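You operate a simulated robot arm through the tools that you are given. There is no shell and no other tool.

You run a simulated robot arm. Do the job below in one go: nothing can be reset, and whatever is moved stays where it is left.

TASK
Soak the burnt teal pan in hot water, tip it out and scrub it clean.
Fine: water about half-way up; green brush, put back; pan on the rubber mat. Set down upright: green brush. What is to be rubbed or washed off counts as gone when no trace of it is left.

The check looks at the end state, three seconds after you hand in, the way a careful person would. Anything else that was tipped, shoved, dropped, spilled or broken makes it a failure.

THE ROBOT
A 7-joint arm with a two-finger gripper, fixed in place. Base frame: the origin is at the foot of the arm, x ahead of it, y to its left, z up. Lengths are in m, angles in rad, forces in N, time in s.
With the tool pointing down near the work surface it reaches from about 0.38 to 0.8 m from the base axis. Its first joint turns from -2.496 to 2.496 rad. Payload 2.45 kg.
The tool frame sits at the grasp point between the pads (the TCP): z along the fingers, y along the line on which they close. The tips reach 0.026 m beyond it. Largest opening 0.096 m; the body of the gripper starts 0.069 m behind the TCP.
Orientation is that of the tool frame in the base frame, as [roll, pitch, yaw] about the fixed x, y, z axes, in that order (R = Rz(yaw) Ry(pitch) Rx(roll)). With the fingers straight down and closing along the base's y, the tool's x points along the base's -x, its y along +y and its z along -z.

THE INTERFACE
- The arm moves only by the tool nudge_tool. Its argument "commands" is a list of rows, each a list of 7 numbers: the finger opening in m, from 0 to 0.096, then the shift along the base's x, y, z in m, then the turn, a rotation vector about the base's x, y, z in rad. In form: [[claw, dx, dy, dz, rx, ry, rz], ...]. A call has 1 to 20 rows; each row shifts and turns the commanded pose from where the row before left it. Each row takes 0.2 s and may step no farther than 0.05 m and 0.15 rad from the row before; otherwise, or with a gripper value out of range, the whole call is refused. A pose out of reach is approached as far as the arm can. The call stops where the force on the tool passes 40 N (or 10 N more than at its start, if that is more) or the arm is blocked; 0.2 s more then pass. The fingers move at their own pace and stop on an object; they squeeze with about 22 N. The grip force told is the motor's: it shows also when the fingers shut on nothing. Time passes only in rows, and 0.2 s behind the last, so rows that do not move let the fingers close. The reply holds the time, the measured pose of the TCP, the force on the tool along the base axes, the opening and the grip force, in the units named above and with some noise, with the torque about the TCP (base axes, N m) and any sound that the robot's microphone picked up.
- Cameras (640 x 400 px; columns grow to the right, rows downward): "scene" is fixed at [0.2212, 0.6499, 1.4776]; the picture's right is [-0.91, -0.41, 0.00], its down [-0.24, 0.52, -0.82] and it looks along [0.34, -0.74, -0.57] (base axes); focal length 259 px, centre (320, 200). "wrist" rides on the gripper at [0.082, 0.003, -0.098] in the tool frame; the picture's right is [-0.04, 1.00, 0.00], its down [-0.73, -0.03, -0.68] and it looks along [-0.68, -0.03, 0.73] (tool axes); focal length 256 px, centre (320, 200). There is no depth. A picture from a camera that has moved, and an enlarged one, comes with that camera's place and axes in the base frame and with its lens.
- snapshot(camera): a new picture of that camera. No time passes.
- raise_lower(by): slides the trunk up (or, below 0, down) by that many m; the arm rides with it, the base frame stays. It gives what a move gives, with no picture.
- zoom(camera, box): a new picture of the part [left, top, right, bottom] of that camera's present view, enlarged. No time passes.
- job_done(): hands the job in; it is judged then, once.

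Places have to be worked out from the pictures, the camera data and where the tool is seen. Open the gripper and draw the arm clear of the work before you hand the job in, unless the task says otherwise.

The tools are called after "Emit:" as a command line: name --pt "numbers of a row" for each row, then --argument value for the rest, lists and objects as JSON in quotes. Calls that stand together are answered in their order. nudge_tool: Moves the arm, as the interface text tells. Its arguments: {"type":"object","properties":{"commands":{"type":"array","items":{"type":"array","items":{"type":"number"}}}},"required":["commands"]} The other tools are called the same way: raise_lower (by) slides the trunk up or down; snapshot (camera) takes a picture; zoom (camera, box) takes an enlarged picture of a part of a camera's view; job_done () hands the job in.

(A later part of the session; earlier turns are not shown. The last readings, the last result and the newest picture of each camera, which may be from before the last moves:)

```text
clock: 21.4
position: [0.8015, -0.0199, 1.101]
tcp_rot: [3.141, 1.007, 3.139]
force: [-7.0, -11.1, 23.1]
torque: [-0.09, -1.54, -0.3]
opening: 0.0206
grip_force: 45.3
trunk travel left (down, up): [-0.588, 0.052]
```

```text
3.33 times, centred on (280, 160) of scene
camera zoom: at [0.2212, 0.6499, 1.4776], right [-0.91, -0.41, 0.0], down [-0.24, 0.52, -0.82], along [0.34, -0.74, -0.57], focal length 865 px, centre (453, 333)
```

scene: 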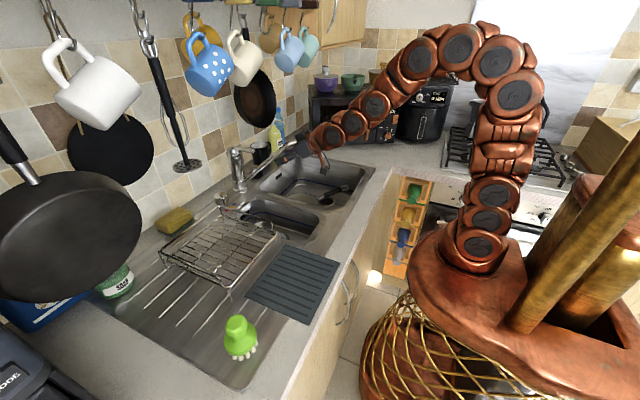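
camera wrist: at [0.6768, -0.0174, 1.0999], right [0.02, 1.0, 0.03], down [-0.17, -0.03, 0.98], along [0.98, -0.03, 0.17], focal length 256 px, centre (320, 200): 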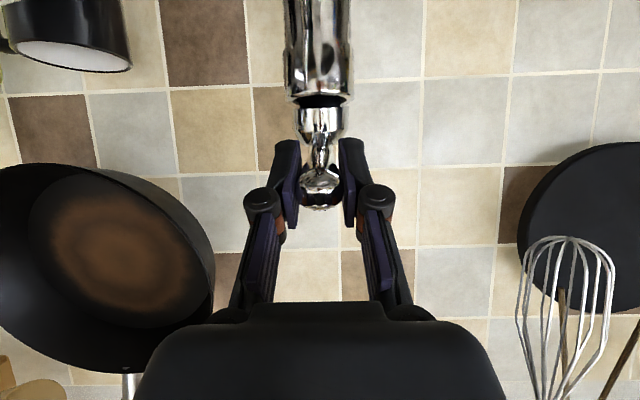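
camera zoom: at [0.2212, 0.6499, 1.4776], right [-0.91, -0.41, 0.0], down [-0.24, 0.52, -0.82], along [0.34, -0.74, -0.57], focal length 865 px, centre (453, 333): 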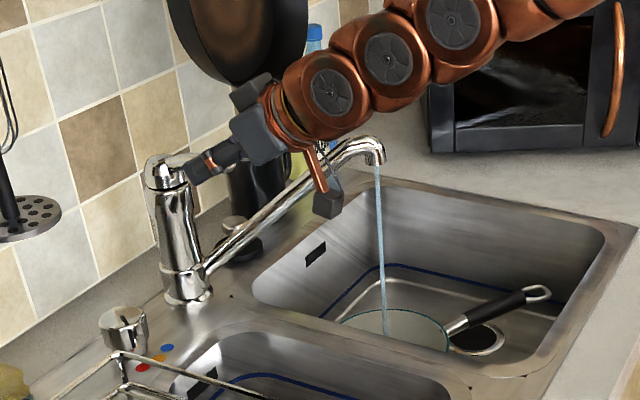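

A thin stream still runs; I press the lever down a bit more.

Emit:
nudge_tool --pt "0.005 0 0 -0.005 0 0 0" --pt "0.005 0 0 -0.003 0 0 0"

Emit:
zoom --camera "scene" --box '[200, 100, 360, 220]'

```text
clock: 22.0
position: [0.8005, -0.0203, 1.0962]
tcp_rot: [3.139, 1.011, 3.139]
force: [-23.0, -7.2, 17.4]
torque: [-0.05, 0.55, -0.21]
opening: 0.0202
grip_force: 44.9
trunk travel left (down, up): [-0.588, 0.052]
stopped in row 2: the force on the tool passed its limit at 41 N (the readings are from after the stop); the commanded pose is now the measured one
```

```text
3.33 times, centred on (280, 160) of scene
camera zoom: at [0.2212, 0.6499, 1.4776], right [-0.91, -0.41, 0.0], down [-0.24, 0.52, -0.82], along [0.34, -0.74, -0.57], focal length 865 px, centre (453, 333)
```

zoom: 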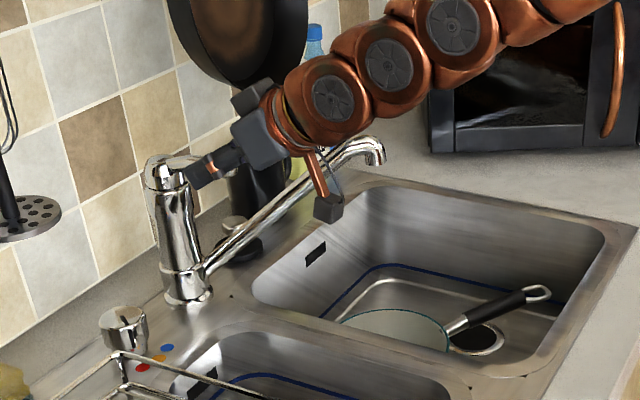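

The stream has stopped. I let go of the lever, back straight off and tilt to look down into the pan.

Emit:
nudge_tool --pt "0.06 0 0 0 0 0 0" --pt "0.06 0 0 0 0 0 0" --pt "0.06 0 0 0 0 0 0" --pt "0.06 -0.045 0 0 0 0 0" --pt "0.06 -0.045 0 0 0 0 0" --pt "0.06 -0.045 0 0 0 0.1 0" --pt "0.06 -0.045 -0.02 0.02 0 0.14 0" --pt "0.06 -0.04 -0.03 0.02 0 0.14 0" --pt "0.06 -0.02 -0.04 0.0 0 0.14 0" --pt "0.06 0 -0.03 0 0 0.14 0"

Emit:
snapshot --camera "wrist"

Emit:
snapshot --camera "scene"

```text
refused: row 7 steps farther than a row can; nothing moved
```

```text
taken
camera wrist: at [0.6738, -0.0172, 1.0806], right [0.02, 1.0, 0.03], down [-0.19, -0.03, 0.98], along [0.98, -0.03, 0.18], focal length 256 px, centre (320, 200)
```

wrist: 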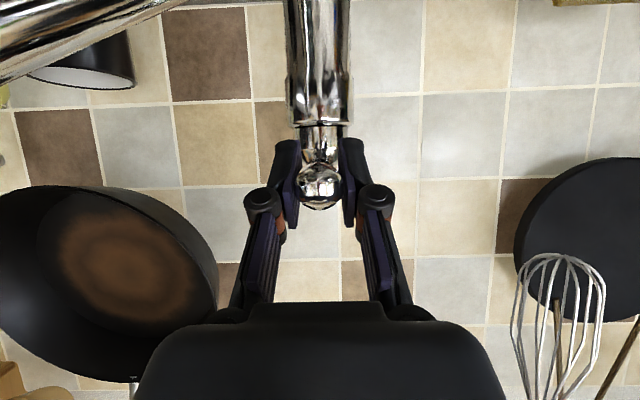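

```text
taken
```

scene: 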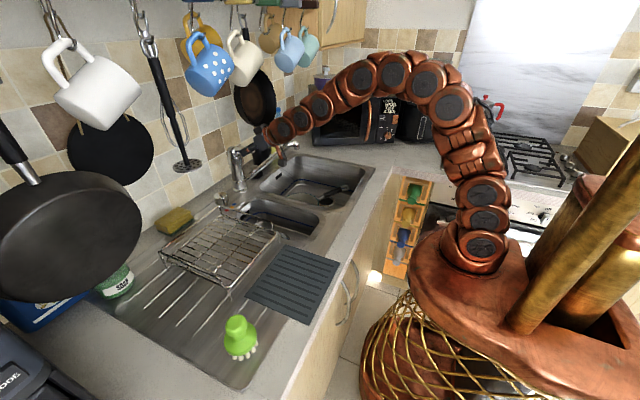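

One row was slightly too long a step; I resend the same withdrawal with smaller steps.

Emit:
nudge_tool --pt "0.06 0 0 0 0 0 0" --pt "0.06 0 0 0 0 0 0" --pt "0.06 0 0 0 0 0 0" --pt "0.06 -0.045 0 0 0 0 0" --pt "0.06 -0.045 0 0 0 0 0" --pt "0.06 -0.04 0 0 0 0.1 0" --pt "0.06 -0.03 -0.02 0.02 0 0.14 0" --pt "0.06 -0.03 -0.02 0.02 0 0.14 0" --pt "0.06 -0.01 -0.04 0.0 0 0.14 0" --pt "0.06 0 -0.03 0 0 0.14 0"

Emit:
snapshot --camera "wrist"

Emit:
snapshot --camera "scene"

```text
clock: 24.2
position: [0.6013, -0.1327, 1.1349]
tcp_rot: [-3.14, 0.346, 3.141]
force: [0.9, 0.0, 0.2]
torque: [0.02, -0.02, 0.02]
opening: 0.0598
grip_force: 0.1
trunk travel left (down, up): [-0.588, 0.052]
```

```text
taken
camera wrist: at [0.4916, -0.1306, 1.2013], right [0.04, 1.0, 0.01], down [0.46, -0.03, 0.89], along [0.89, -0.03, -0.46], focal length 256 px, centre (320, 200)
```

wrist: 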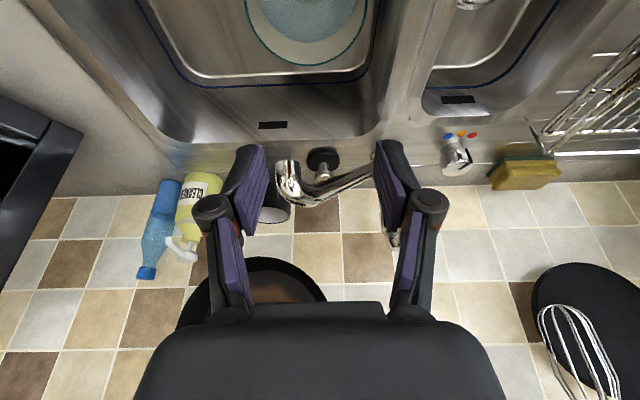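

```text
taken
```

scene: 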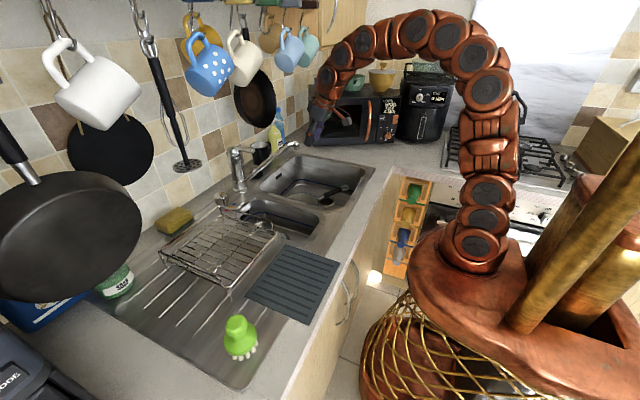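

Water is in the pan. I tilt further down for a proper look at the level.

Emit:
nudge_tool --pt "0.06 -0.02 0 0 0 0.14 0" --pt "0.06 -0.02 0 0 0 0.14 0" --pt "0.06 0 0 0 0 0.14 0"

Emit:
snapshot --camera "wrist"

Emit:
zoom --camera "wrist" --box '[190, 20, 382, 140]'

```text
clock: 25.0
position: [0.5611, -0.1304, 1.1346]
tcp_rot: [-3.14, -0.075, -3.141]
force: [0.0, -0.2, 0.9]
torque: [0.02, -0.06, 0.01]
opening: 0.0599
grip_force: 0.1
trunk travel left (down, up): [-0.588, 0.052]
```

```text
taken
camera wrist: at [0.4868, -0.1271, 1.2403], right [0.04, 1.0, 0.0], down [0.78, -0.03, 0.62], along [0.62, -0.03, -0.78], focal length 256 px, centre (320, 200)
```

wrist: 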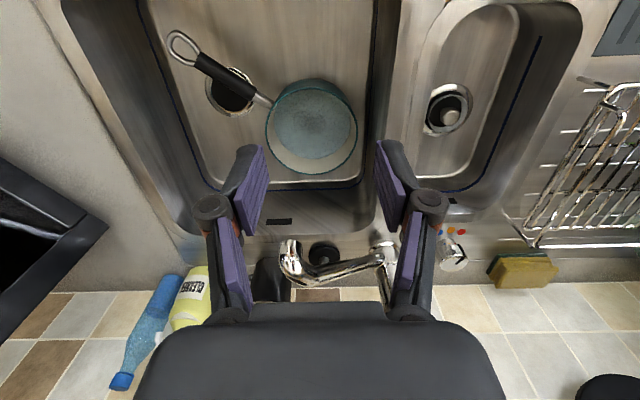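

```text
3.33 times, centred on (286, 80) of wrist
camera zoom: at [0.4868, -0.1271, 1.2403], right [0.04, 1.0, 0.0], down [0.78, -0.03, 0.62], along [0.62, -0.03, -0.78], focal length 853 px, centre (433, 600)
```

zoom: 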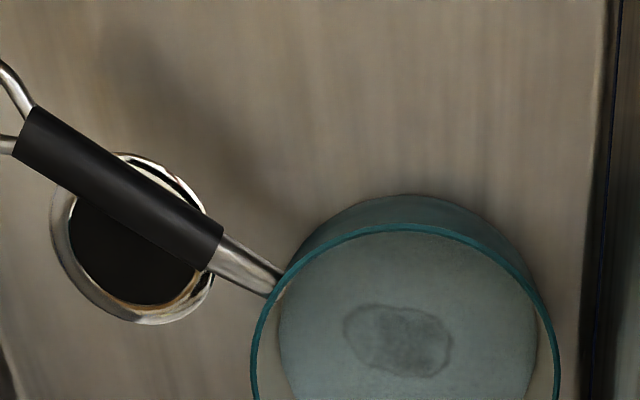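

I zoom on the whole pan to judge the water level against the wall height.

Emit:
zoom --camera "wrist" --box '[232, 75, 392, 185]'

Emit:
zoom --camera "scene" --box '[280, 188, 328, 218]'

```text
3.64 times, centred on (312, 130) of wrist
camera zoom: at [0.4868, -0.1271, 1.2403], right [0.04, 1.0, 0.0], down [0.78, -0.03, 0.62], along [0.62, -0.03, -0.78], focal length 931 px, centre (349, 454)
```

zoom: 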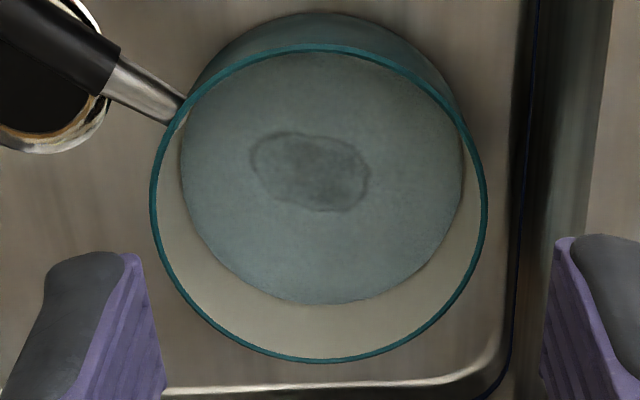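

```text
13.33 times, centred on (304, 203) of scene
camera zoom: at [0.2212, 0.6499, 1.4776], right [-0.91, -0.41, 0.0], down [-0.24, 0.52, -0.82], along [0.34, -0.74, -0.57], focal length 3458 px, centre (533, 160)
```

zoom: 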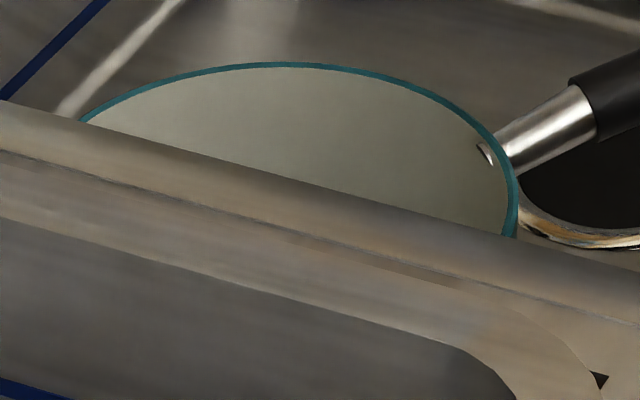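

Comparing with the empty pan views, the water is only ~8 mm deep of ~62 mm after ~3.4 s of flow, so half-way needs ~9–10 s more. I return to the lever.

Emit:
nudge_tool --pt "0.06 0.02 0.03 0 0 -0.14 0" --pt "0.06 0.02 0.03 0 0 -0.14 0" --pt "0.06 0.02 0.03 -0.01 0 -0.14 0" --pt "0.06 0.02 0.02 -0.015 0 -0.14 0" --pt "0.06 0 0 -0.012 0 -0.14 0" --pt "0.06 0 0 0 0 -0.14 0" --pt "0.06 0 0 0 0 -0.14 0" --pt "0.06 0 0 0 0 -0.095 0" --pt "0.06 0.04 0 0 0 0 0" --pt "0.06 0.04 0 0 0 0 0" --pt "0.06 0.04 0 0 0 0 0" --pt "0.06 0.04 0 0 0 0 0"

Emit:
snapshot --camera "wrist"

```text
clock: 27.6
position: [0.801, -0.0198, 1.0966]
tcp_rot: [-3.139, 1.003, -3.141]
force: [0.1, -0.3, 0.1]
torque: [0.0, 0.05, 0.01]
opening: 0.0599
grip_force: 0.1
trunk travel left (down, up): [-0.588, 0.052]
```

```text
taken
camera wrist: at [0.6747, -0.0179, 1.083], right [0.02, 1.0, 0.03], down [-0.18, -0.03, 0.98], along [0.98, -0.03, 0.18], focal length 256 px, centre (320, 200)
```

wrist: 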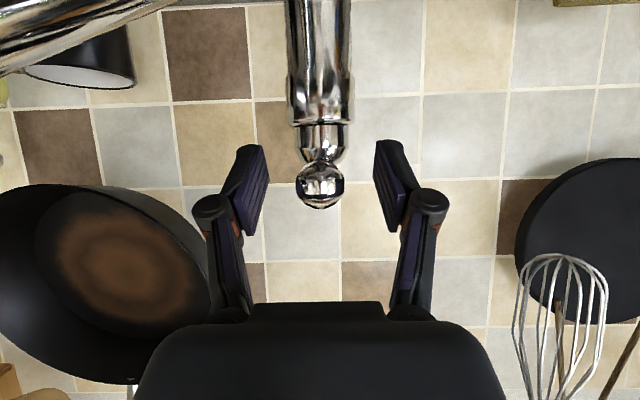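

The lever end is centred again. I close on it, lift it 17 mm and hold while the pan fills.

Emit:
nudge_tool --pt "0.03 0 0 0 0 0 0" --pt "0.005 0 0 0 0 0 0" --pt "0.005 0 0 0 0 0 0" --pt "0.005 0 0 0 0 0 0" --pt "0.005 0.001 0 0.008 0 0 0" --pt "0.005 0.001 0 0.008 0 0 0" --pt "0.005 0 0 0 0 0 0"

Emit:
zoom --camera "scene" --box '[200, 100, 360, 220]'

```text
clock: 29.2
position: [0.8065, -0.0199, 1.1106]
tcp_rot: [-3.14, 0.999, 3.141]
force: [0.3, -1.0, -22.0]
torque: [-0.02, 1.59, 0.01]
opening: 0.0207
grip_force: 44.8
trunk travel left (down, up): [-0.588, 0.052]
```

```text
3.33 times, centred on (280, 160) of scene
camera zoom: at [0.2212, 0.6499, 1.4776], right [-0.91, -0.41, 0.0], down [-0.24, 0.52, -0.82], along [0.34, -0.74, -0.57], focal length 865 px, centre (453, 333)
```

zoom: 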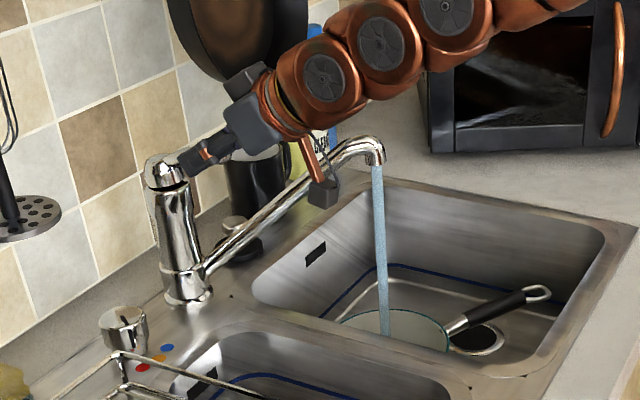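

Flow is on again (since about t=28.6). I hold for 4 s and check from the scene camera.

Emit:
nudge_tool --pt "0.005 0 0 0 0 0 0" --pt "0.005 0 0 0 0 0 0" --pt "0.005 0 0 0 0 0 0" --pt "0.005 0 0 0 0 0 0" --pt "0.005 0 0 0 0 0 0" --pt "0.005 0 0 0 0 0 0" --pt "0.005 0 0 0 0 0 0" --pt "0.005 0 0 0 0 0 0" --pt "0.005 0 0 0 0 0 0" --pt "0.005 0 0 0 0 0 0" --pt "0.005 0 0 0 0 0 0" --pt "0.005 0 0 0 0 0 0" --pt "0.005 0 0 0 0 0 0" --pt "0.005 0 0 0 0 0 0" --pt "0.005 0 0 0 0 0 0" --pt "0.005 0 0 0 0 0 0" --pt "0.005 0 0 0 0 0 0" --pt "0.005 0 0 0 0 0 0" --pt "0.005 0 0 0 0 0 0"

Emit:
zoom --camera "scene" --box '[270, 170, 350, 220]'

```text
clock: 33.2
position: [0.8063, -0.0204, 1.1118]
tcp_rot: [-3.14, 1.001, -3.14]
force: [7.9, -2.7, -15.9]
torque: [-0.05, 0.83, -0.07]
opening: 0.0205
grip_force: 44.7
trunk travel left (down, up): [-0.588, 0.052]
```

```text
8.00 times, centred on (310, 195) of scene
camera zoom: at [0.2212, 0.6499, 1.4776], right [-0.91, -0.41, 0.0], down [-0.24, 0.52, -0.82], along [0.34, -0.74, -0.57], focal length 2075 px, centre (400, 240)
```

zoom: 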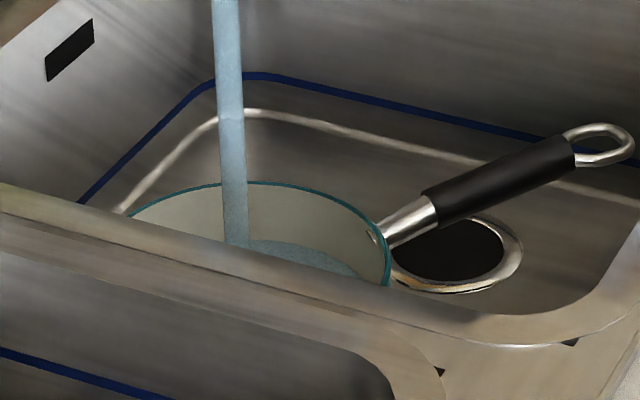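

The surface is now visible, about a third full. At roughly 3 mm/s I need ~2.5 s more; I wait 2 s and look.

Emit:
nudge_tool --pt "0.005 0 0 0 0 0 0" --pt "0.005 0 0 0 0 0 0" --pt "0.005 0 0 0 0 0 0" --pt "0.005 0 0 0 0 0 0" --pt "0.005 0 0 0 0 0 0" --pt "0.005 0 0 0 0 0 0" --pt "0.005 0 0 0 0 0 0" --pt "0.005 0 0 0 0 0 0"

Emit:
zoom --camera "scene" --box '[270, 170, 350, 220]'

```text
clock: 35.0
position: [0.8053, -0.0208, 1.1116]
tcp_rot: [-3.139, 1.0, -3.14]
force: [10.9, -2.4, -11.6]
torque: [0.01, 0.4, -0.04]
opening: 0.0203
grip_force: 45.4
trunk travel left (down, up): [-0.588, 0.052]
```

```text
8.00 times, centred on (310, 195) of scene
camera zoom: at [0.2212, 0.6499, 1.4776], right [-0.91, -0.41, 0.0], down [-0.24, 0.52, -0.82], along [0.34, -0.74, -0.57], focal length 2075 px, centre (400, 240)
```

zoom: 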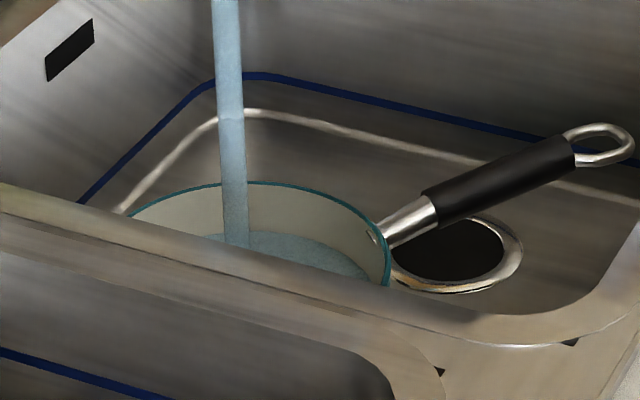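

Surface is nearly at half. I now push the lever down to close the tap.

Emit:
nudge_tool --pt "0.005 0 0 0 0 0 0" --pt "0.005 -0.001 0 -0.009 0 0 0" --pt "0.005 -0.002 0 -0.009 0 0 0" --pt "0.005 -0.001 0 -0.003 0 0 0"

Emit:
zoom --camera "scene" --box '[200, 100, 360, 220]'

```text
clock: 36.0
position: [0.8003, -0.0211, 1.0967]
tcp_rot: [-3.139, 1.008, -3.139]
force: [3.8, 1.0, 24.8]
torque: [0.01, -0.48, 0.03]
opening: 0.0207
grip_force: 40.7
trunk travel left (down, up): [-0.588, 0.052]
```

```text
3.33 times, centred on (280, 160) of scene
camera zoom: at [0.2212, 0.6499, 1.4776], right [-0.91, -0.41, 0.0], down [-0.24, 0.52, -0.82], along [0.34, -0.74, -0.57], focal length 865 px, centre (453, 333)
```

zoom: 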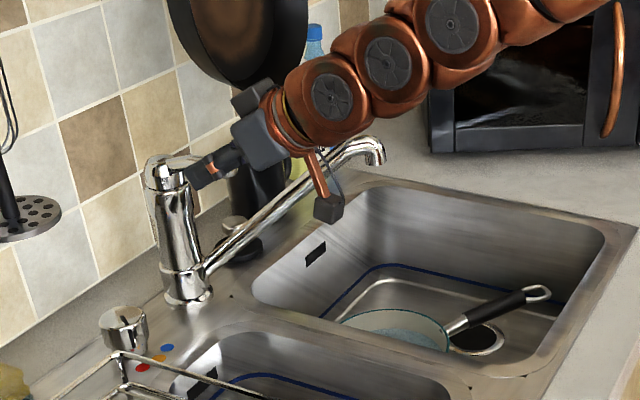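

The stream is gone. I zoom to make sure no dribble remains, and then release and go look at the level.

Emit:
zoom --camera "scene" --box '[270, 130, 350, 220]'

Emit:
nudge_tool --pt "0.06 0 0 0 0 0 0" --pt "0.06 0 0 0 0 0 0" --pt "0.06 0 0 0 0 0 0" --pt "0.06 -0.045 0 0 0 0 0" --pt "0.06 -0.045 0 0 0 0 0" --pt "0.06 -0.04 0 0 0 0.1 0" --pt "0.06 -0.03 -0.02 0.02 0 0.14 0" --pt "0.06 -0.03 -0.02 0.02 0 0.14 0" --pt "0.06 -0.01 -0.04 0.0 0 0.14 0" --pt "0.06 -0.02 -0.03 0 0 0.14 0" --pt "0.06 -0.02 0 0 0 0.14 0" --pt "0.06 0 0 0 0 0.14 0" --pt "0.06 0 0 0 0 0.14 0"

Emit:
zoom --camera "wrist" --box '[232, 75, 392, 185]'

Emit:
snapshot --camera "wrist"

```text
4.44 times, centred on (310, 175) of scene
camera zoom: at [0.2212, 0.6499, 1.4776], right [-0.91, -0.41, 0.0], down [-0.24, 0.52, -0.82], along [0.34, -0.74, -0.57], focal length 1153 px, centre (364, 311)
```

zoom: 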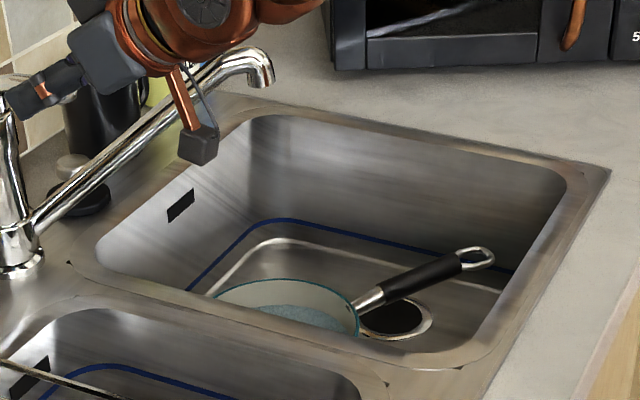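

```text
clock: 38.8
position: [0.5582, -0.1283, 1.1325]
tcp_rot: [-3.14, -0.08, -3.141]
force: [-0.8, 0.4, 0.4]
torque: [0.02, -0.04, 0.03]
opening: 0.06
grip_force: 0.0
trunk travel left (down, up): [-0.588, 0.052]
```

```text
3.64 times, centred on (312, 130) of wrist
camera zoom: at [0.4859, -0.1252, 1.238], right [0.04, 1.0, 0.0], down [0.79, -0.03, 0.62], along [0.62, -0.03, -0.79], focal length 931 px, centre (349, 454)
```

zoom: 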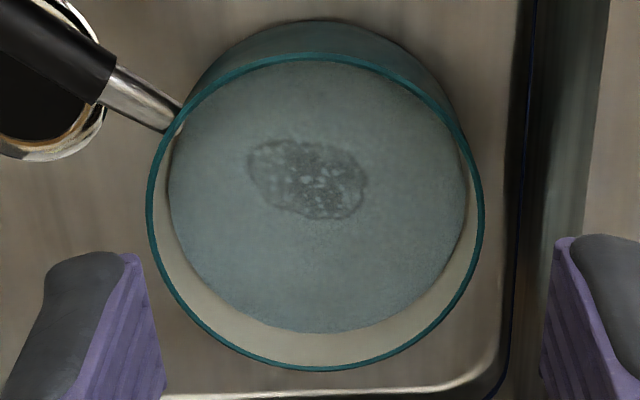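

```text
taken
camera wrist: at [0.4859, -0.1252, 1.238], right [0.04, 1.0, 0.0], down [0.79, -0.03, 0.62], along [0.62, -0.03, -0.79], focal length 256 px, centre (320, 200)
```

wrist: 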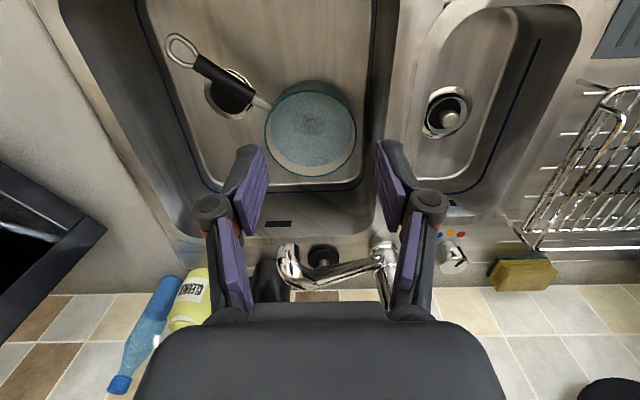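

The level is now ~31 of ~62 mm: half-way. The burnt spot shows bubbles, so it is soaking; I let it soak and watch it.

Emit:
nudge_tool --pt "0.06 0 0 0 0 0 0" --pt "0.06 0 0 0 0 0 0" --pt "0.06 0 0 0 0 0 0" --pt "0.06 0 0 0 0 0 0" --pt "0.06 0 0 0 0 0 0" --pt "0.06 0 0 0 0 0 0" --pt "0.06 0 0 0 0 0 0" --pt "0.06 0 0 0 0 0 0" --pt "0.06 0 0 0 0 0 0" --pt "0.06 0 0 0 0 0 0" --pt "0.06 0 0 0 0 0 0" --pt "0.06 0 0 0 0 0 0" --pt "0.06 0 0 0 0 0 0" --pt "0.06 0 0 0 0 0 0" --pt "0.06 0 0 0 0 0 0" --pt "0.06 0 0 0 0 0 0" --pt "0.06 0 0 0 0 0 0" --pt "0.06 0 0 0 0 0 0" --pt "0.06 0 0 0 0 0 0" --pt "0.06 0 0 0 0 0 0"

Emit:
zoom --camera "wrist" --box '[264, 90, 360, 150]'

```text
clock: 43.0
position: [0.5607, -0.128, 1.1323]
tcp_rot: [-3.14, -0.079, 3.14]
force: [-0.3, -0.2, -1.0]
torque: [0.01, 0.0, -0.03]
opening: 0.0599
grip_force: 0.0
trunk travel left (down, up): [-0.588, 0.052]
```

```text
6.67 times, centred on (312, 120) of wrist
camera zoom: at [0.4863, -0.1252, 1.2375], right [0.04, 1.0, 0.0], down [0.78, -0.03, 0.62], along [0.62, -0.03, -0.78], focal length 1707 px, centre (373, 733)
```

zoom: 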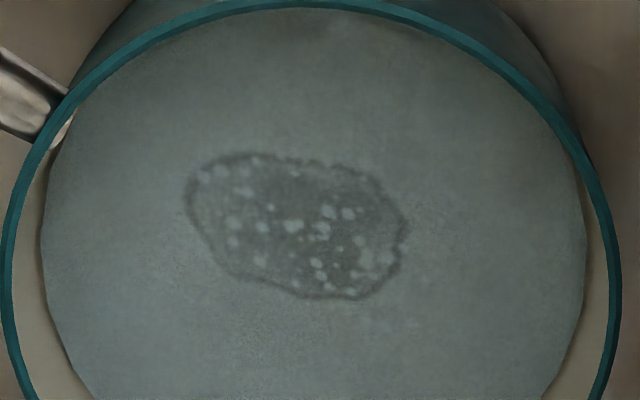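

The spot is breaking up under bubbles. While it soaks on, I use the time to look at the brush and mat from the wrist camera.

Emit:
nudge_tool --pt "0.07 -0.01 0.045 0 0 0.02 0" --pt "0.07 -0.01 0.045 0 0 0.02 0" --pt "0.07 -0.01 0.045 0 0 0.02 0" --pt "0.07 -0.01 0.045 0 0 0.02 0" --pt "0.07 -0.01 0.045 0 0 0 0" --pt "0.07 -0.01 0.045 0 0 0 0" --pt "0.07 -0.01 0.045 0 0 0 0" --pt "0.07 -0.01 0.045 0 0 0 0" --pt "0.07 -0.01 0.045 0 0 0 0" --pt "0.07 -0.01 0.045 0 0 0 0" --pt "0.07 -0.01 0.045 0 0 0 0" --pt "0.07 -0.01 0.045 0 0 0 0"

Emit:
snapshot --camera "wrist"

Emit:
snapshot --camera "scene"

```text
clock: 45.6
position: [0.4376, 0.4106, 1.1295]
tcp_rot: [-3.141, -0.159, 3.142]
force: [-0.4, -0.2, 0.2]
torque: [-0.01, -0.02, -0.03]
opening: 0.0699
grip_force: 0.0
trunk travel left (down, up): [-0.588, 0.052]
```

```text
taken
camera wrist: at [0.3731, 0.4127, 1.2407], right [0.04, 1.0, -0.01], down [0.83, -0.03, 0.55], along [0.55, -0.03, -0.83], focal length 256 px, centre (320, 200)
```

wrist: 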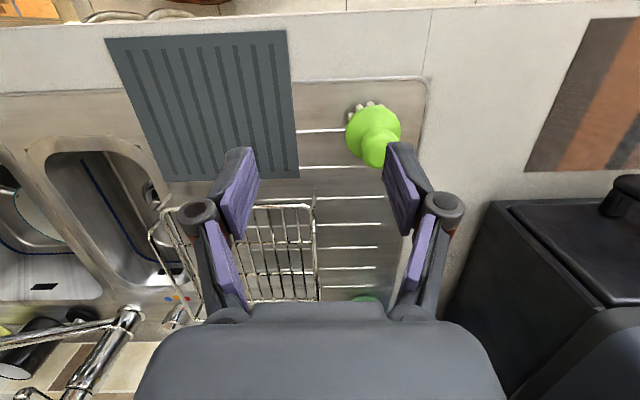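

```text
taken
```

scene: 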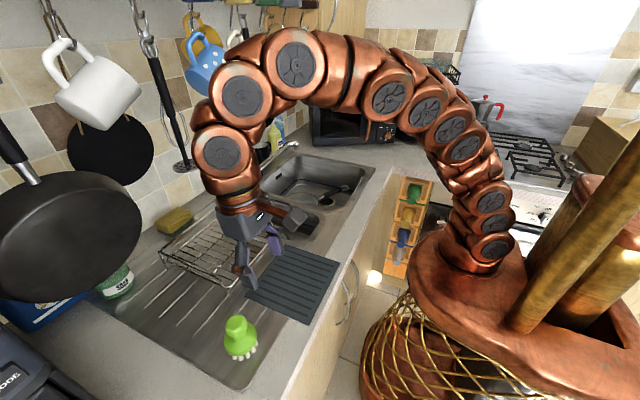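

I zoom on the brush and mat for accurate positions.

Emit:
zoom --camera "wrist" --box '[330, 90, 426, 180]'

Emit:
zoom --camera "scene" --box '[200, 300, 280, 370]'

Emit:
zoom --camera "wrist" --box '[90, 10, 330, 200]'

```text
4.44 times, centred on (378, 135) of wrist
camera zoom: at [0.3731, 0.4127, 1.2407], right [0.04, 1.0, -0.01], down [0.83, -0.03, 0.55], along [0.55, -0.03, -0.83], focal length 1138 px, centre (62, 489)
```

zoom: 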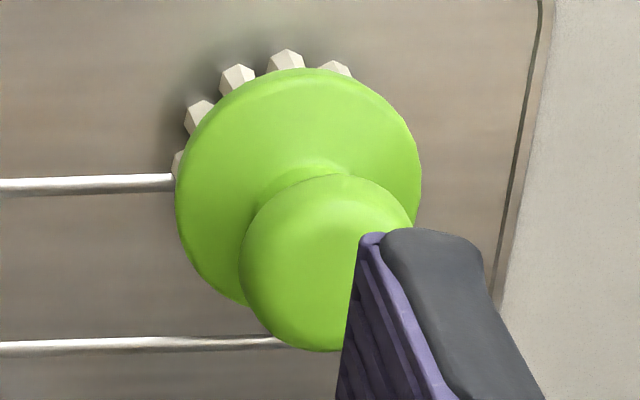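

```text
5.71 times, centred on (240, 335) of scene
camera zoom: at [0.2212, 0.6499, 1.4776], right [-0.91, -0.41, 0.0], down [-0.24, 0.52, -0.82], along [0.34, -0.74, -0.57], focal length 1482 px, centre (777, -571)
```

zoom: 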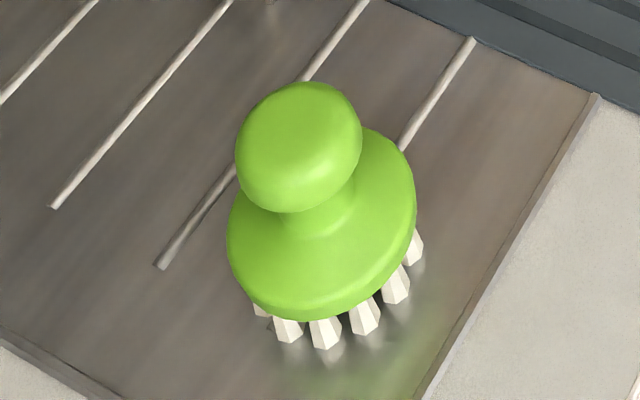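

```text
2.11 times, centred on (210, 105) of wrist
camera zoom: at [0.3731, 0.4127, 1.2407], right [0.04, 1.0, -0.01], down [0.83, -0.03, 0.55], along [0.55, -0.03, -0.83], focal length 539 px, centre (552, 400)
```

zoom: 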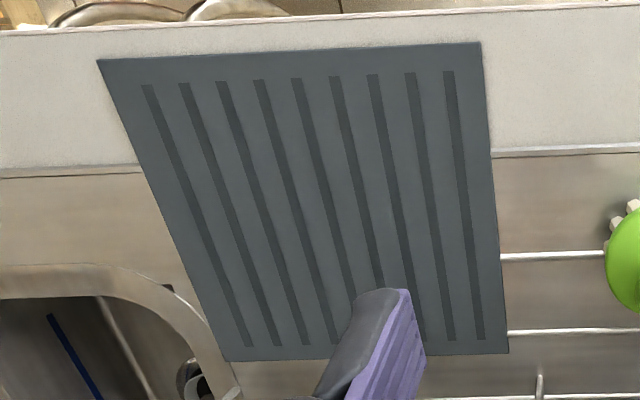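

Brush: knob centre ≈ (0.4815, 0.4705, 0.985), standing bristles-down; mat spans x 0.371–0.549, y 0.175–0.373. I return to the pan and line the gripper up across its handle.

Emit:
nudge_tool --pt "0.07 0.01 -0.045 0 0 -0.08 0" --pt "0.07 0.01 -0.045 0 0 -0.079 0" --pt "0.07 0.01 -0.045 0 0 0 0.07" --pt "0.07 0.01 -0.045 0 0 0 0.07" --pt "0.07 0.01 -0.045 0 0 0 0.07" --pt "0.07 0.01 -0.045 0 0 0 0.07" --pt "0.07 0.01 -0.045 0 0 0 0.07" --pt "0.07 0.01 -0.045 0 0 0 0.07" --pt "0.07 0.01 -0.045 0 0 0 0.07" --pt "0.07 0.01 -0.045 0 0 0 0.07" --pt "0.07 0.01 -0.045 0 0 0 0.07" --pt "0.07 0.01 -0.045 0 0 0 0.07" --pt "0.07 0.01 -0.045 0 0 0 0.07" --pt "0.07 0.01 -0.045 0 0 0 0.07" --pt "0.07 0.01 -0.04 0 0 0 0.07" --pt "0.07 0 -0.03 0 0 0 0.07"

Emit:
snapshot --camera "wrist"

Emit:
snapshot --camera "scene"

```text
clock: 49.0
position: [0.592, -0.2887, 1.1319]
tcp_rot: [-3.14, 0.0, -2.16]
force: [0.3, -0.6, 0.1]
torque: [-0.03, -0.04, 0.0]
opening: 0.07
grip_force: 0.1
trunk travel left (down, up): [-0.588, 0.052]
```

```text
taken
camera wrist: at [0.5433, -0.3554, 1.2324], right [-0.81, 0.59, 0.0], down [0.43, 0.59, 0.68], along [0.4, 0.55, -0.73], focal length 256 px, centre (320, 200)
```

wrist: 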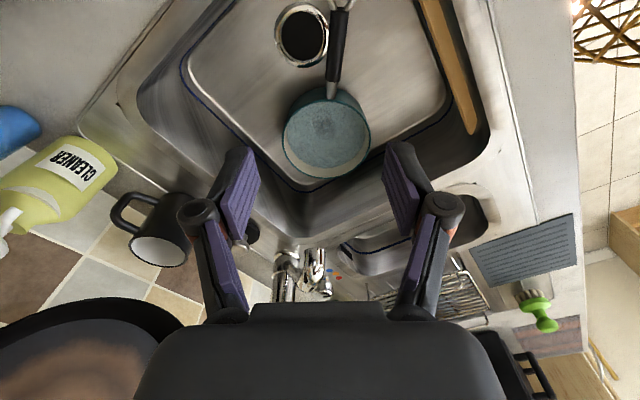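

```text
taken
```

scene: 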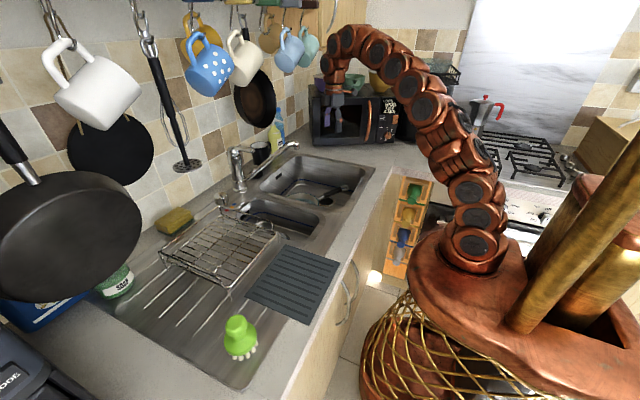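

The handle runs straight away from the camera. I zoom in to fix its line and check the burnt spot.

Emit:
zoom --camera "wrist" --box '[250, 0, 410, 100]'

Emit:
zoom --camera "wrist" --box '[270, 80, 382, 190]'

```text
4.00 times, centred on (330, 50) of wrist
camera zoom: at [0.5433, -0.3554, 1.2324], right [-0.81, 0.59, 0.0], down [0.43, 0.59, 0.68], along [0.4, 0.55, -0.73], focal length 1024 px, centre (280, 800)
```

zoom: 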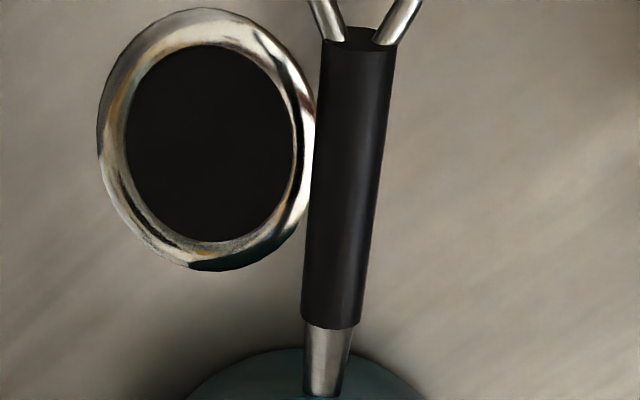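

```text
3.64 times, centred on (326, 135) of wrist
camera zoom: at [0.5433, -0.3554, 1.2324], right [-0.81, 0.59, 0.0], down [0.43, 0.59, 0.68], along [0.4, 0.55, -0.73], focal length 931 px, centre (298, 436)
```

zoom: 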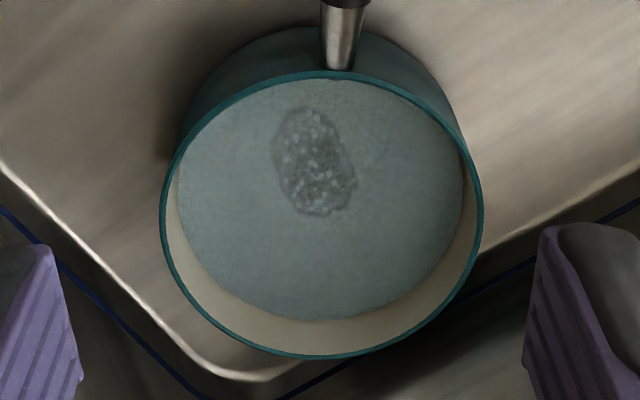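

Handle grip runs from (0.607, -0.233) to (0.55, -0.303) at z≈0.815, azimuth ≈ -129°. I align yaw, and descend part-way over a spot near the pan while the soak continues.

Emit:
nudge_tool --pt "0.07 0.0 0.02 -0.02 0 0 -0.047" --pt "0.07 0.001 0.0187 -0.02 0 0 -0.047" --pt "0.07 0 0 -0.04 0 0 0" --pt "0.07 0 0 -0.04 0 0 0" --pt "0.07 0 0 -0.04 0 0 0" --pt "0.07 0 0 0 0 0 0" --pt "0.07 0 0 0 0 0 0" --pt "0.07 0 0 0 0 0 0" --pt "0.07 0 0 0 0 0 0" --pt "0.07 0 0 0 0 0 0" --pt "0.07 0 0 0 0 0 0" --pt "0.07 0 0 0 0 0 0" --pt "0.07 0 0 0 0 0 0" --pt "0.07 0 0 0 0 0 0" --pt "0.07 0 0 0 0 0 0" --pt "0.07 0 0 0 0 0 0" --pt "0.07 0 0 0 0 0 0" --pt "0.07 0 0 0 0 0 0" --pt "0.07 0 0 0 0 0 0" --pt "0.07 0 0 0 0 0 0"

Emit:
snapshot --camera "wrist"

```text
clock: 53.2
position: [0.5936, -0.2492, 0.9707]
tcp_rot: [-3.141, 0.0, -2.255]
force: [0.1, -1.0, 0.0]
torque: [0.02, 0.01, -0.02]
opening: 0.07
grip_force: 0.2
trunk travel left (down, up): [-0.588, 0.052]
```

```text
taken
camera wrist: at [0.5388, -0.3114, 1.0703], right [-0.75, 0.66, 0.0], down [0.49, 0.55, 0.68], along [0.45, 0.51, -0.73], focal length 256 px, centre (320, 200)
```

wrist: 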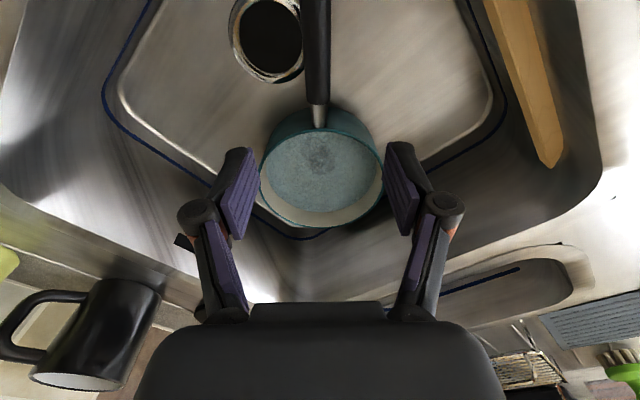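

The handle lies 4 mm left of the tool axis in the image; I'll correct. First a close look at the soaked spot.

Emit:
zoom --camera "wrist" --box '[256, 110, 384, 230]'

```text
3.33 times, centred on (320, 170) of wrist
camera zoom: at [0.5388, -0.3114, 1.0703], right [-0.75, 0.66, 0.0], down [0.49, 0.55, 0.68], along [0.45, 0.51, -0.73], focal length 853 px, centre (320, 300)
```

zoom: 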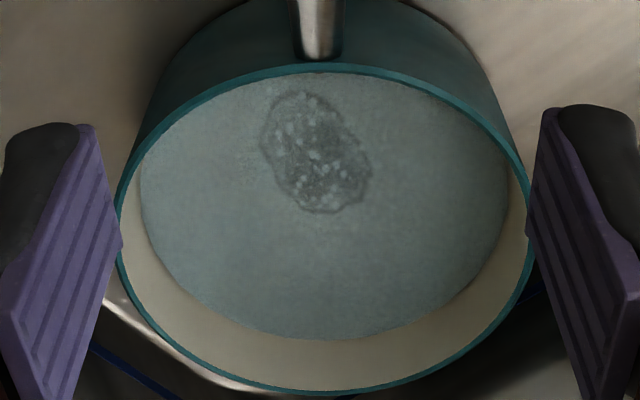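

The spot keeps lightening. I correct the lateral offset and let it soak 4 s more, then compare.

Emit:
nudge_tool --pt "0.07 0.003 -0.003 0 0 0 0" --pt "0.07 0 0 0 0 0 0" --pt "0.07 0 0 0 0 0 0" --pt "0.07 0 0 0 0 0 0" --pt "0.07 0 0 0 0 0 0" --pt "0.07 0 0 0 0 0 0" --pt "0.07 0 0 0 0 0 0" --pt "0.07 0 0 0 0 0 0" --pt "0.07 0 0 0 0 0 0" --pt "0.07 0 0 0 0 0 0" --pt "0.07 0 0 0 0 0 0" --pt "0.07 0 0 0 0 0 0" --pt "0.07 0 0 0 0 0 0" --pt "0.07 0 0 0 0 0 0" --pt "0.07 0 0 0 0 0 0" --pt "0.07 0 0 0 0 0 0" --pt "0.07 0 0 0 0 0 0" --pt "0.07 0 0 0 0 0 0" --pt "0.07 0 0 0 0 0 0" --pt "0.07 0 0 0 0 0 0"

Emit:
zoom --camera "wrist" --box '[256, 110, 384, 230]'

```text
clock: 57.4
position: [0.5958, -0.2528, 0.9712]
tcp_rot: [3.141, 0.0, -2.255]
force: [0.4, -0.5, 0.1]
torque: [0.01, 0.01, 0.0]
opening: 0.0698
grip_force: 0.0
trunk travel left (down, up): [-0.588, 0.052]
```

```text
3.33 times, centred on (320, 170) of wrist
camera zoom: at [0.5413, -0.3147, 1.0704], right [-0.75, 0.66, 0.0], down [0.49, 0.55, 0.68], along [0.45, 0.51, -0.73], focal length 853 px, centre (320, 300)
```

zoom: 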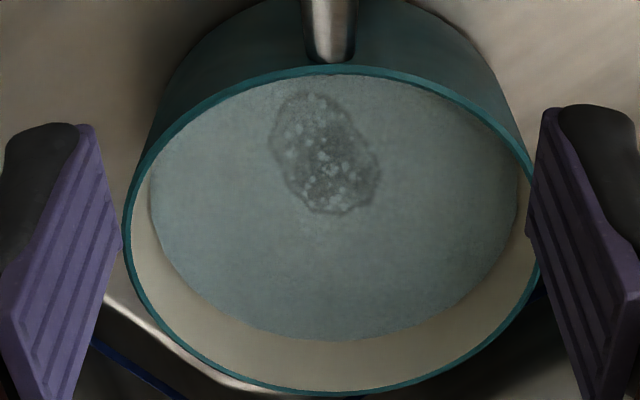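

Outline has softened. I soak ~8 s longer to be safe.

Emit:
nudge_tool --pt "0.07 0 0 0 0 0 0" --pt "0.07 0 0 0 0 0 0" --pt "0.07 0 0 0 0 0 0" --pt "0.07 0 0 0 0 0 0" --pt "0.07 0 0 0 0 0 0" --pt "0.07 0 0 0 0 0 0" --pt "0.07 0 0 0 0 0 0" --pt "0.07 0 0 0 0 0 0" --pt "0.07 0 0 0 0 0 0" --pt "0.07 0 0 0 0 0 0" --pt "0.07 0 0 0 0 0 0" --pt "0.07 0 0 0 0 0 0" --pt "0.07 0 0 0 0 0 0" --pt "0.07 0 0 0 0 0 0" --pt "0.07 0 0 0 0 0 0" --pt "0.07 0 0 0 0 0 0" --pt "0.07 0 0 0 0 0 0" --pt "0.07 0 0 0 0 0 0" --pt "0.07 0 0 0 0 0 0" --pt "0.07 0 0 0 0 0 0"

Emit:
nudge_tool --pt "0.07 0 0 0 0 0 0" --pt "0.07 0 0 0 0 0 0" --pt "0.07 0 0 0 0 0 0" --pt "0.07 0 0 0 0 0 0" --pt "0.07 0 0 0 0 0 0" --pt "0.07 0 0 0 0 0 0" --pt "0.07 0 0 0 0 0 0" --pt "0.07 0 0 0 0 0 0" --pt "0.07 0 0 0 0 0 0" --pt "0.07 0 0 0 0 0 0" --pt "0.07 0 0 0 0 0 0" --pt "0.07 0 0 0 0 0 0" --pt "0.07 0 0 0 0 0 0" --pt "0.07 0 0 0 0 0 0" --pt "0.07 0 0 0 0 0 0" --pt "0.07 0 0 0 0 0 0" --pt "0.07 0 0 0 0 0 0" --pt "0.07 0 0 0 0 0 0" --pt "0.07 0 0 0 0 0 0" --pt "0.07 0 0 0 0 0 0"

Emit:
zoom --camera "wrist" --box '[256, 110, 384, 230]'

Emit:
snapshot --camera "wrist"

```text
clock: 61.6
position: [0.5956, -0.2514, 0.971]
tcp_rot: [-3.142, 0.0, -2.257]
force: [-0.2, -0.5, 0.6]
torque: [-0.01, -0.02, 0.01]
opening: 0.0702
grip_force: 0.1
trunk travel left (down, up): [-0.588, 0.052]
```

```text
clock: 65.8
position: [0.5959, -0.2543, 0.9707]
tcp_rot: [-3.141, 0.0, -2.254]
force: [-0.2, -0.3, 0.2]
torque: [-0.02, 0.0, -0.02]
opening: 0.07
grip_force: 0.0
trunk travel left (down, up): [-0.588, 0.052]
```

```text
3.33 times, centred on (320, 170) of wrist
camera zoom: at [0.5413, -0.3147, 1.0704], right [-0.75, 0.66, 0.0], down [0.49, 0.55, 0.68], along [0.45, 0.51, -0.73], focal length 853 px, centre (320, 300)
```

zoom: 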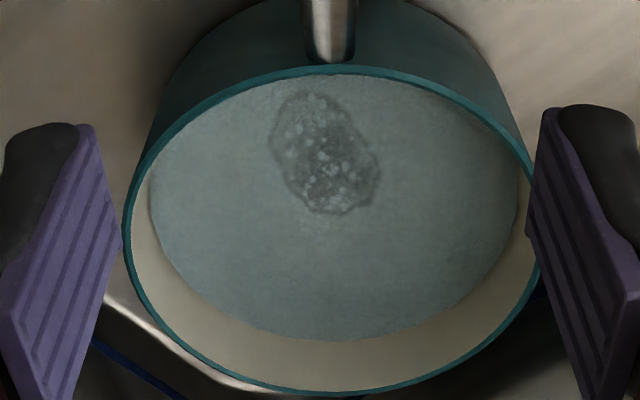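

```text
taken
camera wrist: at [0.5413, -0.3147, 1.0704], right [-0.75, 0.66, 0.0], down [0.49, 0.55, 0.68], along [0.45, 0.51, -0.73], focal length 256 px, centre (320, 200)
```

wrist: 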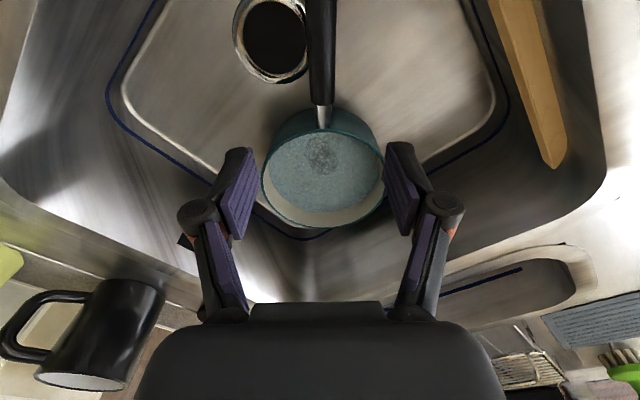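

The spot no longer changes, so it's soaked through. I descend straight down over the handle.

Emit:
nudge_tool --pt "0.07 0 0 -0.04 0 0 0" --pt "0.07 0 0 -0.04 0 0 0" --pt "0.07 0 0 -0.04 0 0 0" --pt "0.07 0 0 -0.036 0 0 0"

Emit:
snapshot --camera "wrist"

Emit:
zoom --camera "scene" --box '[260, 130, 400, 220]'

```text
clock: 66.8
position: [0.593, -0.2535, 0.8141]
tcp_rot: [-3.14, 0.001, -2.254]
force: [-0.3, 0.0, 0.5]
torque: [-0.04, 0.0, 0.01]
opening: 0.07
grip_force: 0.1
trunk travel left (down, up): [-0.588, 0.052]
```

```text
taken
camera wrist: at [0.539, -0.3156, 0.9132], right [-0.75, 0.66, 0.0], down [0.49, 0.55, 0.68], along [0.45, 0.51, -0.73], focal length 256 px, centre (320, 200)
```

wrist: 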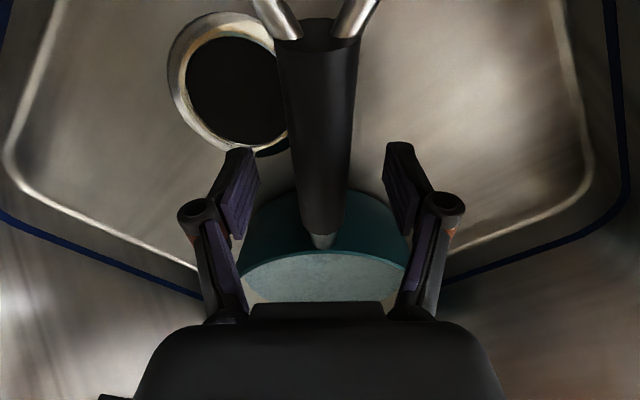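

```text
4.44 times, centred on (330, 175) of scene
camera zoom: at [0.2212, 0.6499, 1.4776], right [-0.91, -0.41, 0.0], down [-0.24, 0.52, -0.82], along [0.34, -0.74, -0.57], focal length 1153 px, centre (276, 311)
```

zoom: 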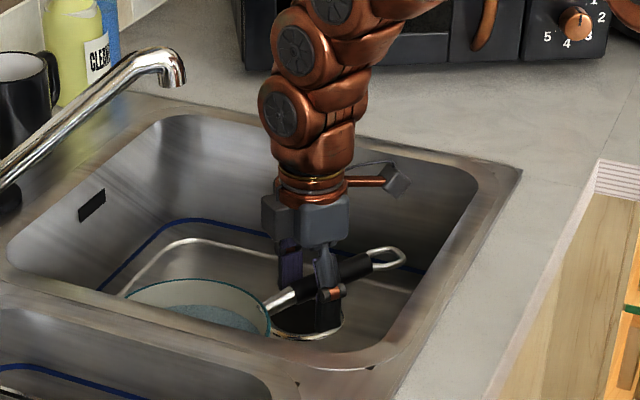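

The fingers straddle the handle, whose axis is at z≈0.822. I raise 6 mm to centre the pads and close.

Emit:
nudge_tool --pt "0.07 0 0 0.006 0 0 0" --pt "0.04 0 0 0 0 0 0" --pt "0.01 0 0 0 0 0 0" --pt "0.01 0 0 0 0 0 0" --pt "0.01 0 0 0 0 0 0" --pt "0.01 0 0 0 0 0 0"

Emit:
snapshot --camera "wrist"

```text
clock: 68.2
position: [0.5935, -0.2543, 0.8199]
tcp_rot: [-3.141, -0.001, -2.255]
force: [-0.1, -0.2, -0.1]
torque: [0.02, -0.03, -0.2]
opening: 0.0267
grip_force: 21.8
trunk travel left (down, up): [-0.588, 0.052]
```

```text
taken
camera wrist: at [0.5392, -0.3156, 0.9194], right [-0.75, 0.66, 0.0], down [0.49, 0.55, 0.68], along [0.45, 0.51, -0.73], focal length 256 px, centre (320, 200)
```

wrist: 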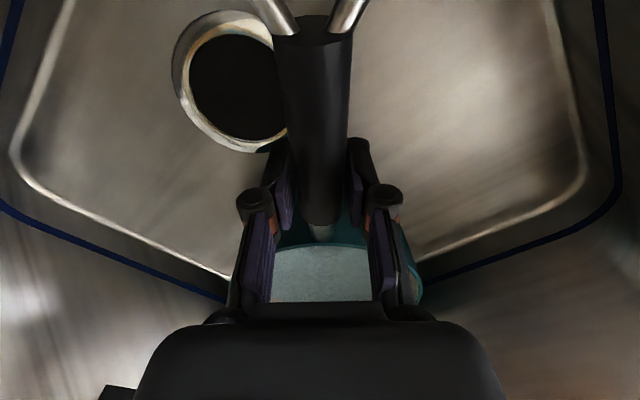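

The handle is gripped. I lift 2 cm gently to see whether the pan stays level and read its weight.

Emit:
nudge_tool --pt "0.01 0 0 0.005 0 0 0" --pt "0.01 0 0 0.005 0 0 0" --pt "0.01 0 0 0.005 0 0 0" --pt "0.01 0 0 0.005 0 0 0"

Emit:
snapshot --camera "wrist"

Emit:
zoom --camera "scene" --box '[260, 130, 400, 220]'

```text
clock: 69.2
position: [0.5955, -0.253, 0.8412]
tcp_rot: [3.141, 0.0, -2.254]
force: [0.1, 0.8, -6.7]
torque: [-0.58, 0.44, 0.0]
opening: 0.0264
grip_force: 22.0
trunk travel left (down, up): [-0.588, 0.052]
```

```text
taken
camera wrist: at [0.5411, -0.3156, 0.94], right [-0.75, 0.66, 0.0], down [0.49, 0.55, 0.68], along [0.45, 0.51, -0.73], focal length 256 px, centre (320, 200)
```

wrist: 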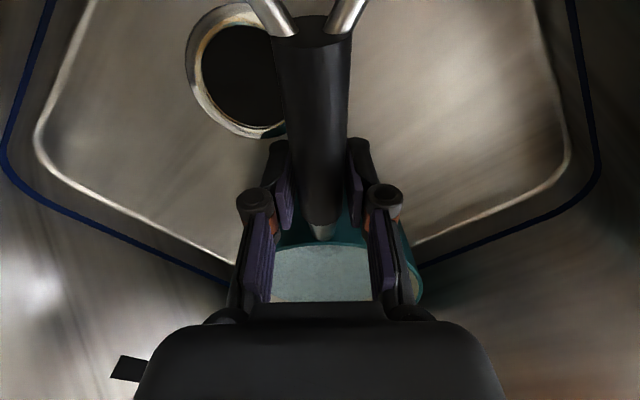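

```text
4.44 times, centred on (330, 175) of scene
camera zoom: at [0.2212, 0.6499, 1.4776], right [-0.91, -0.41, 0.0], down [-0.24, 0.52, -0.82], along [0.34, -0.74, -0.57], focal length 1153 px, centre (276, 311)
```

zoom: 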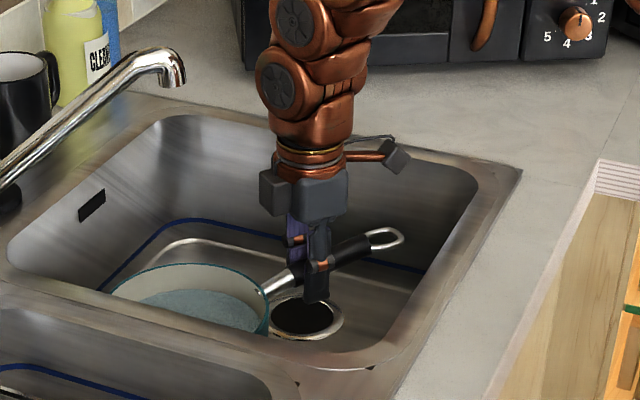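

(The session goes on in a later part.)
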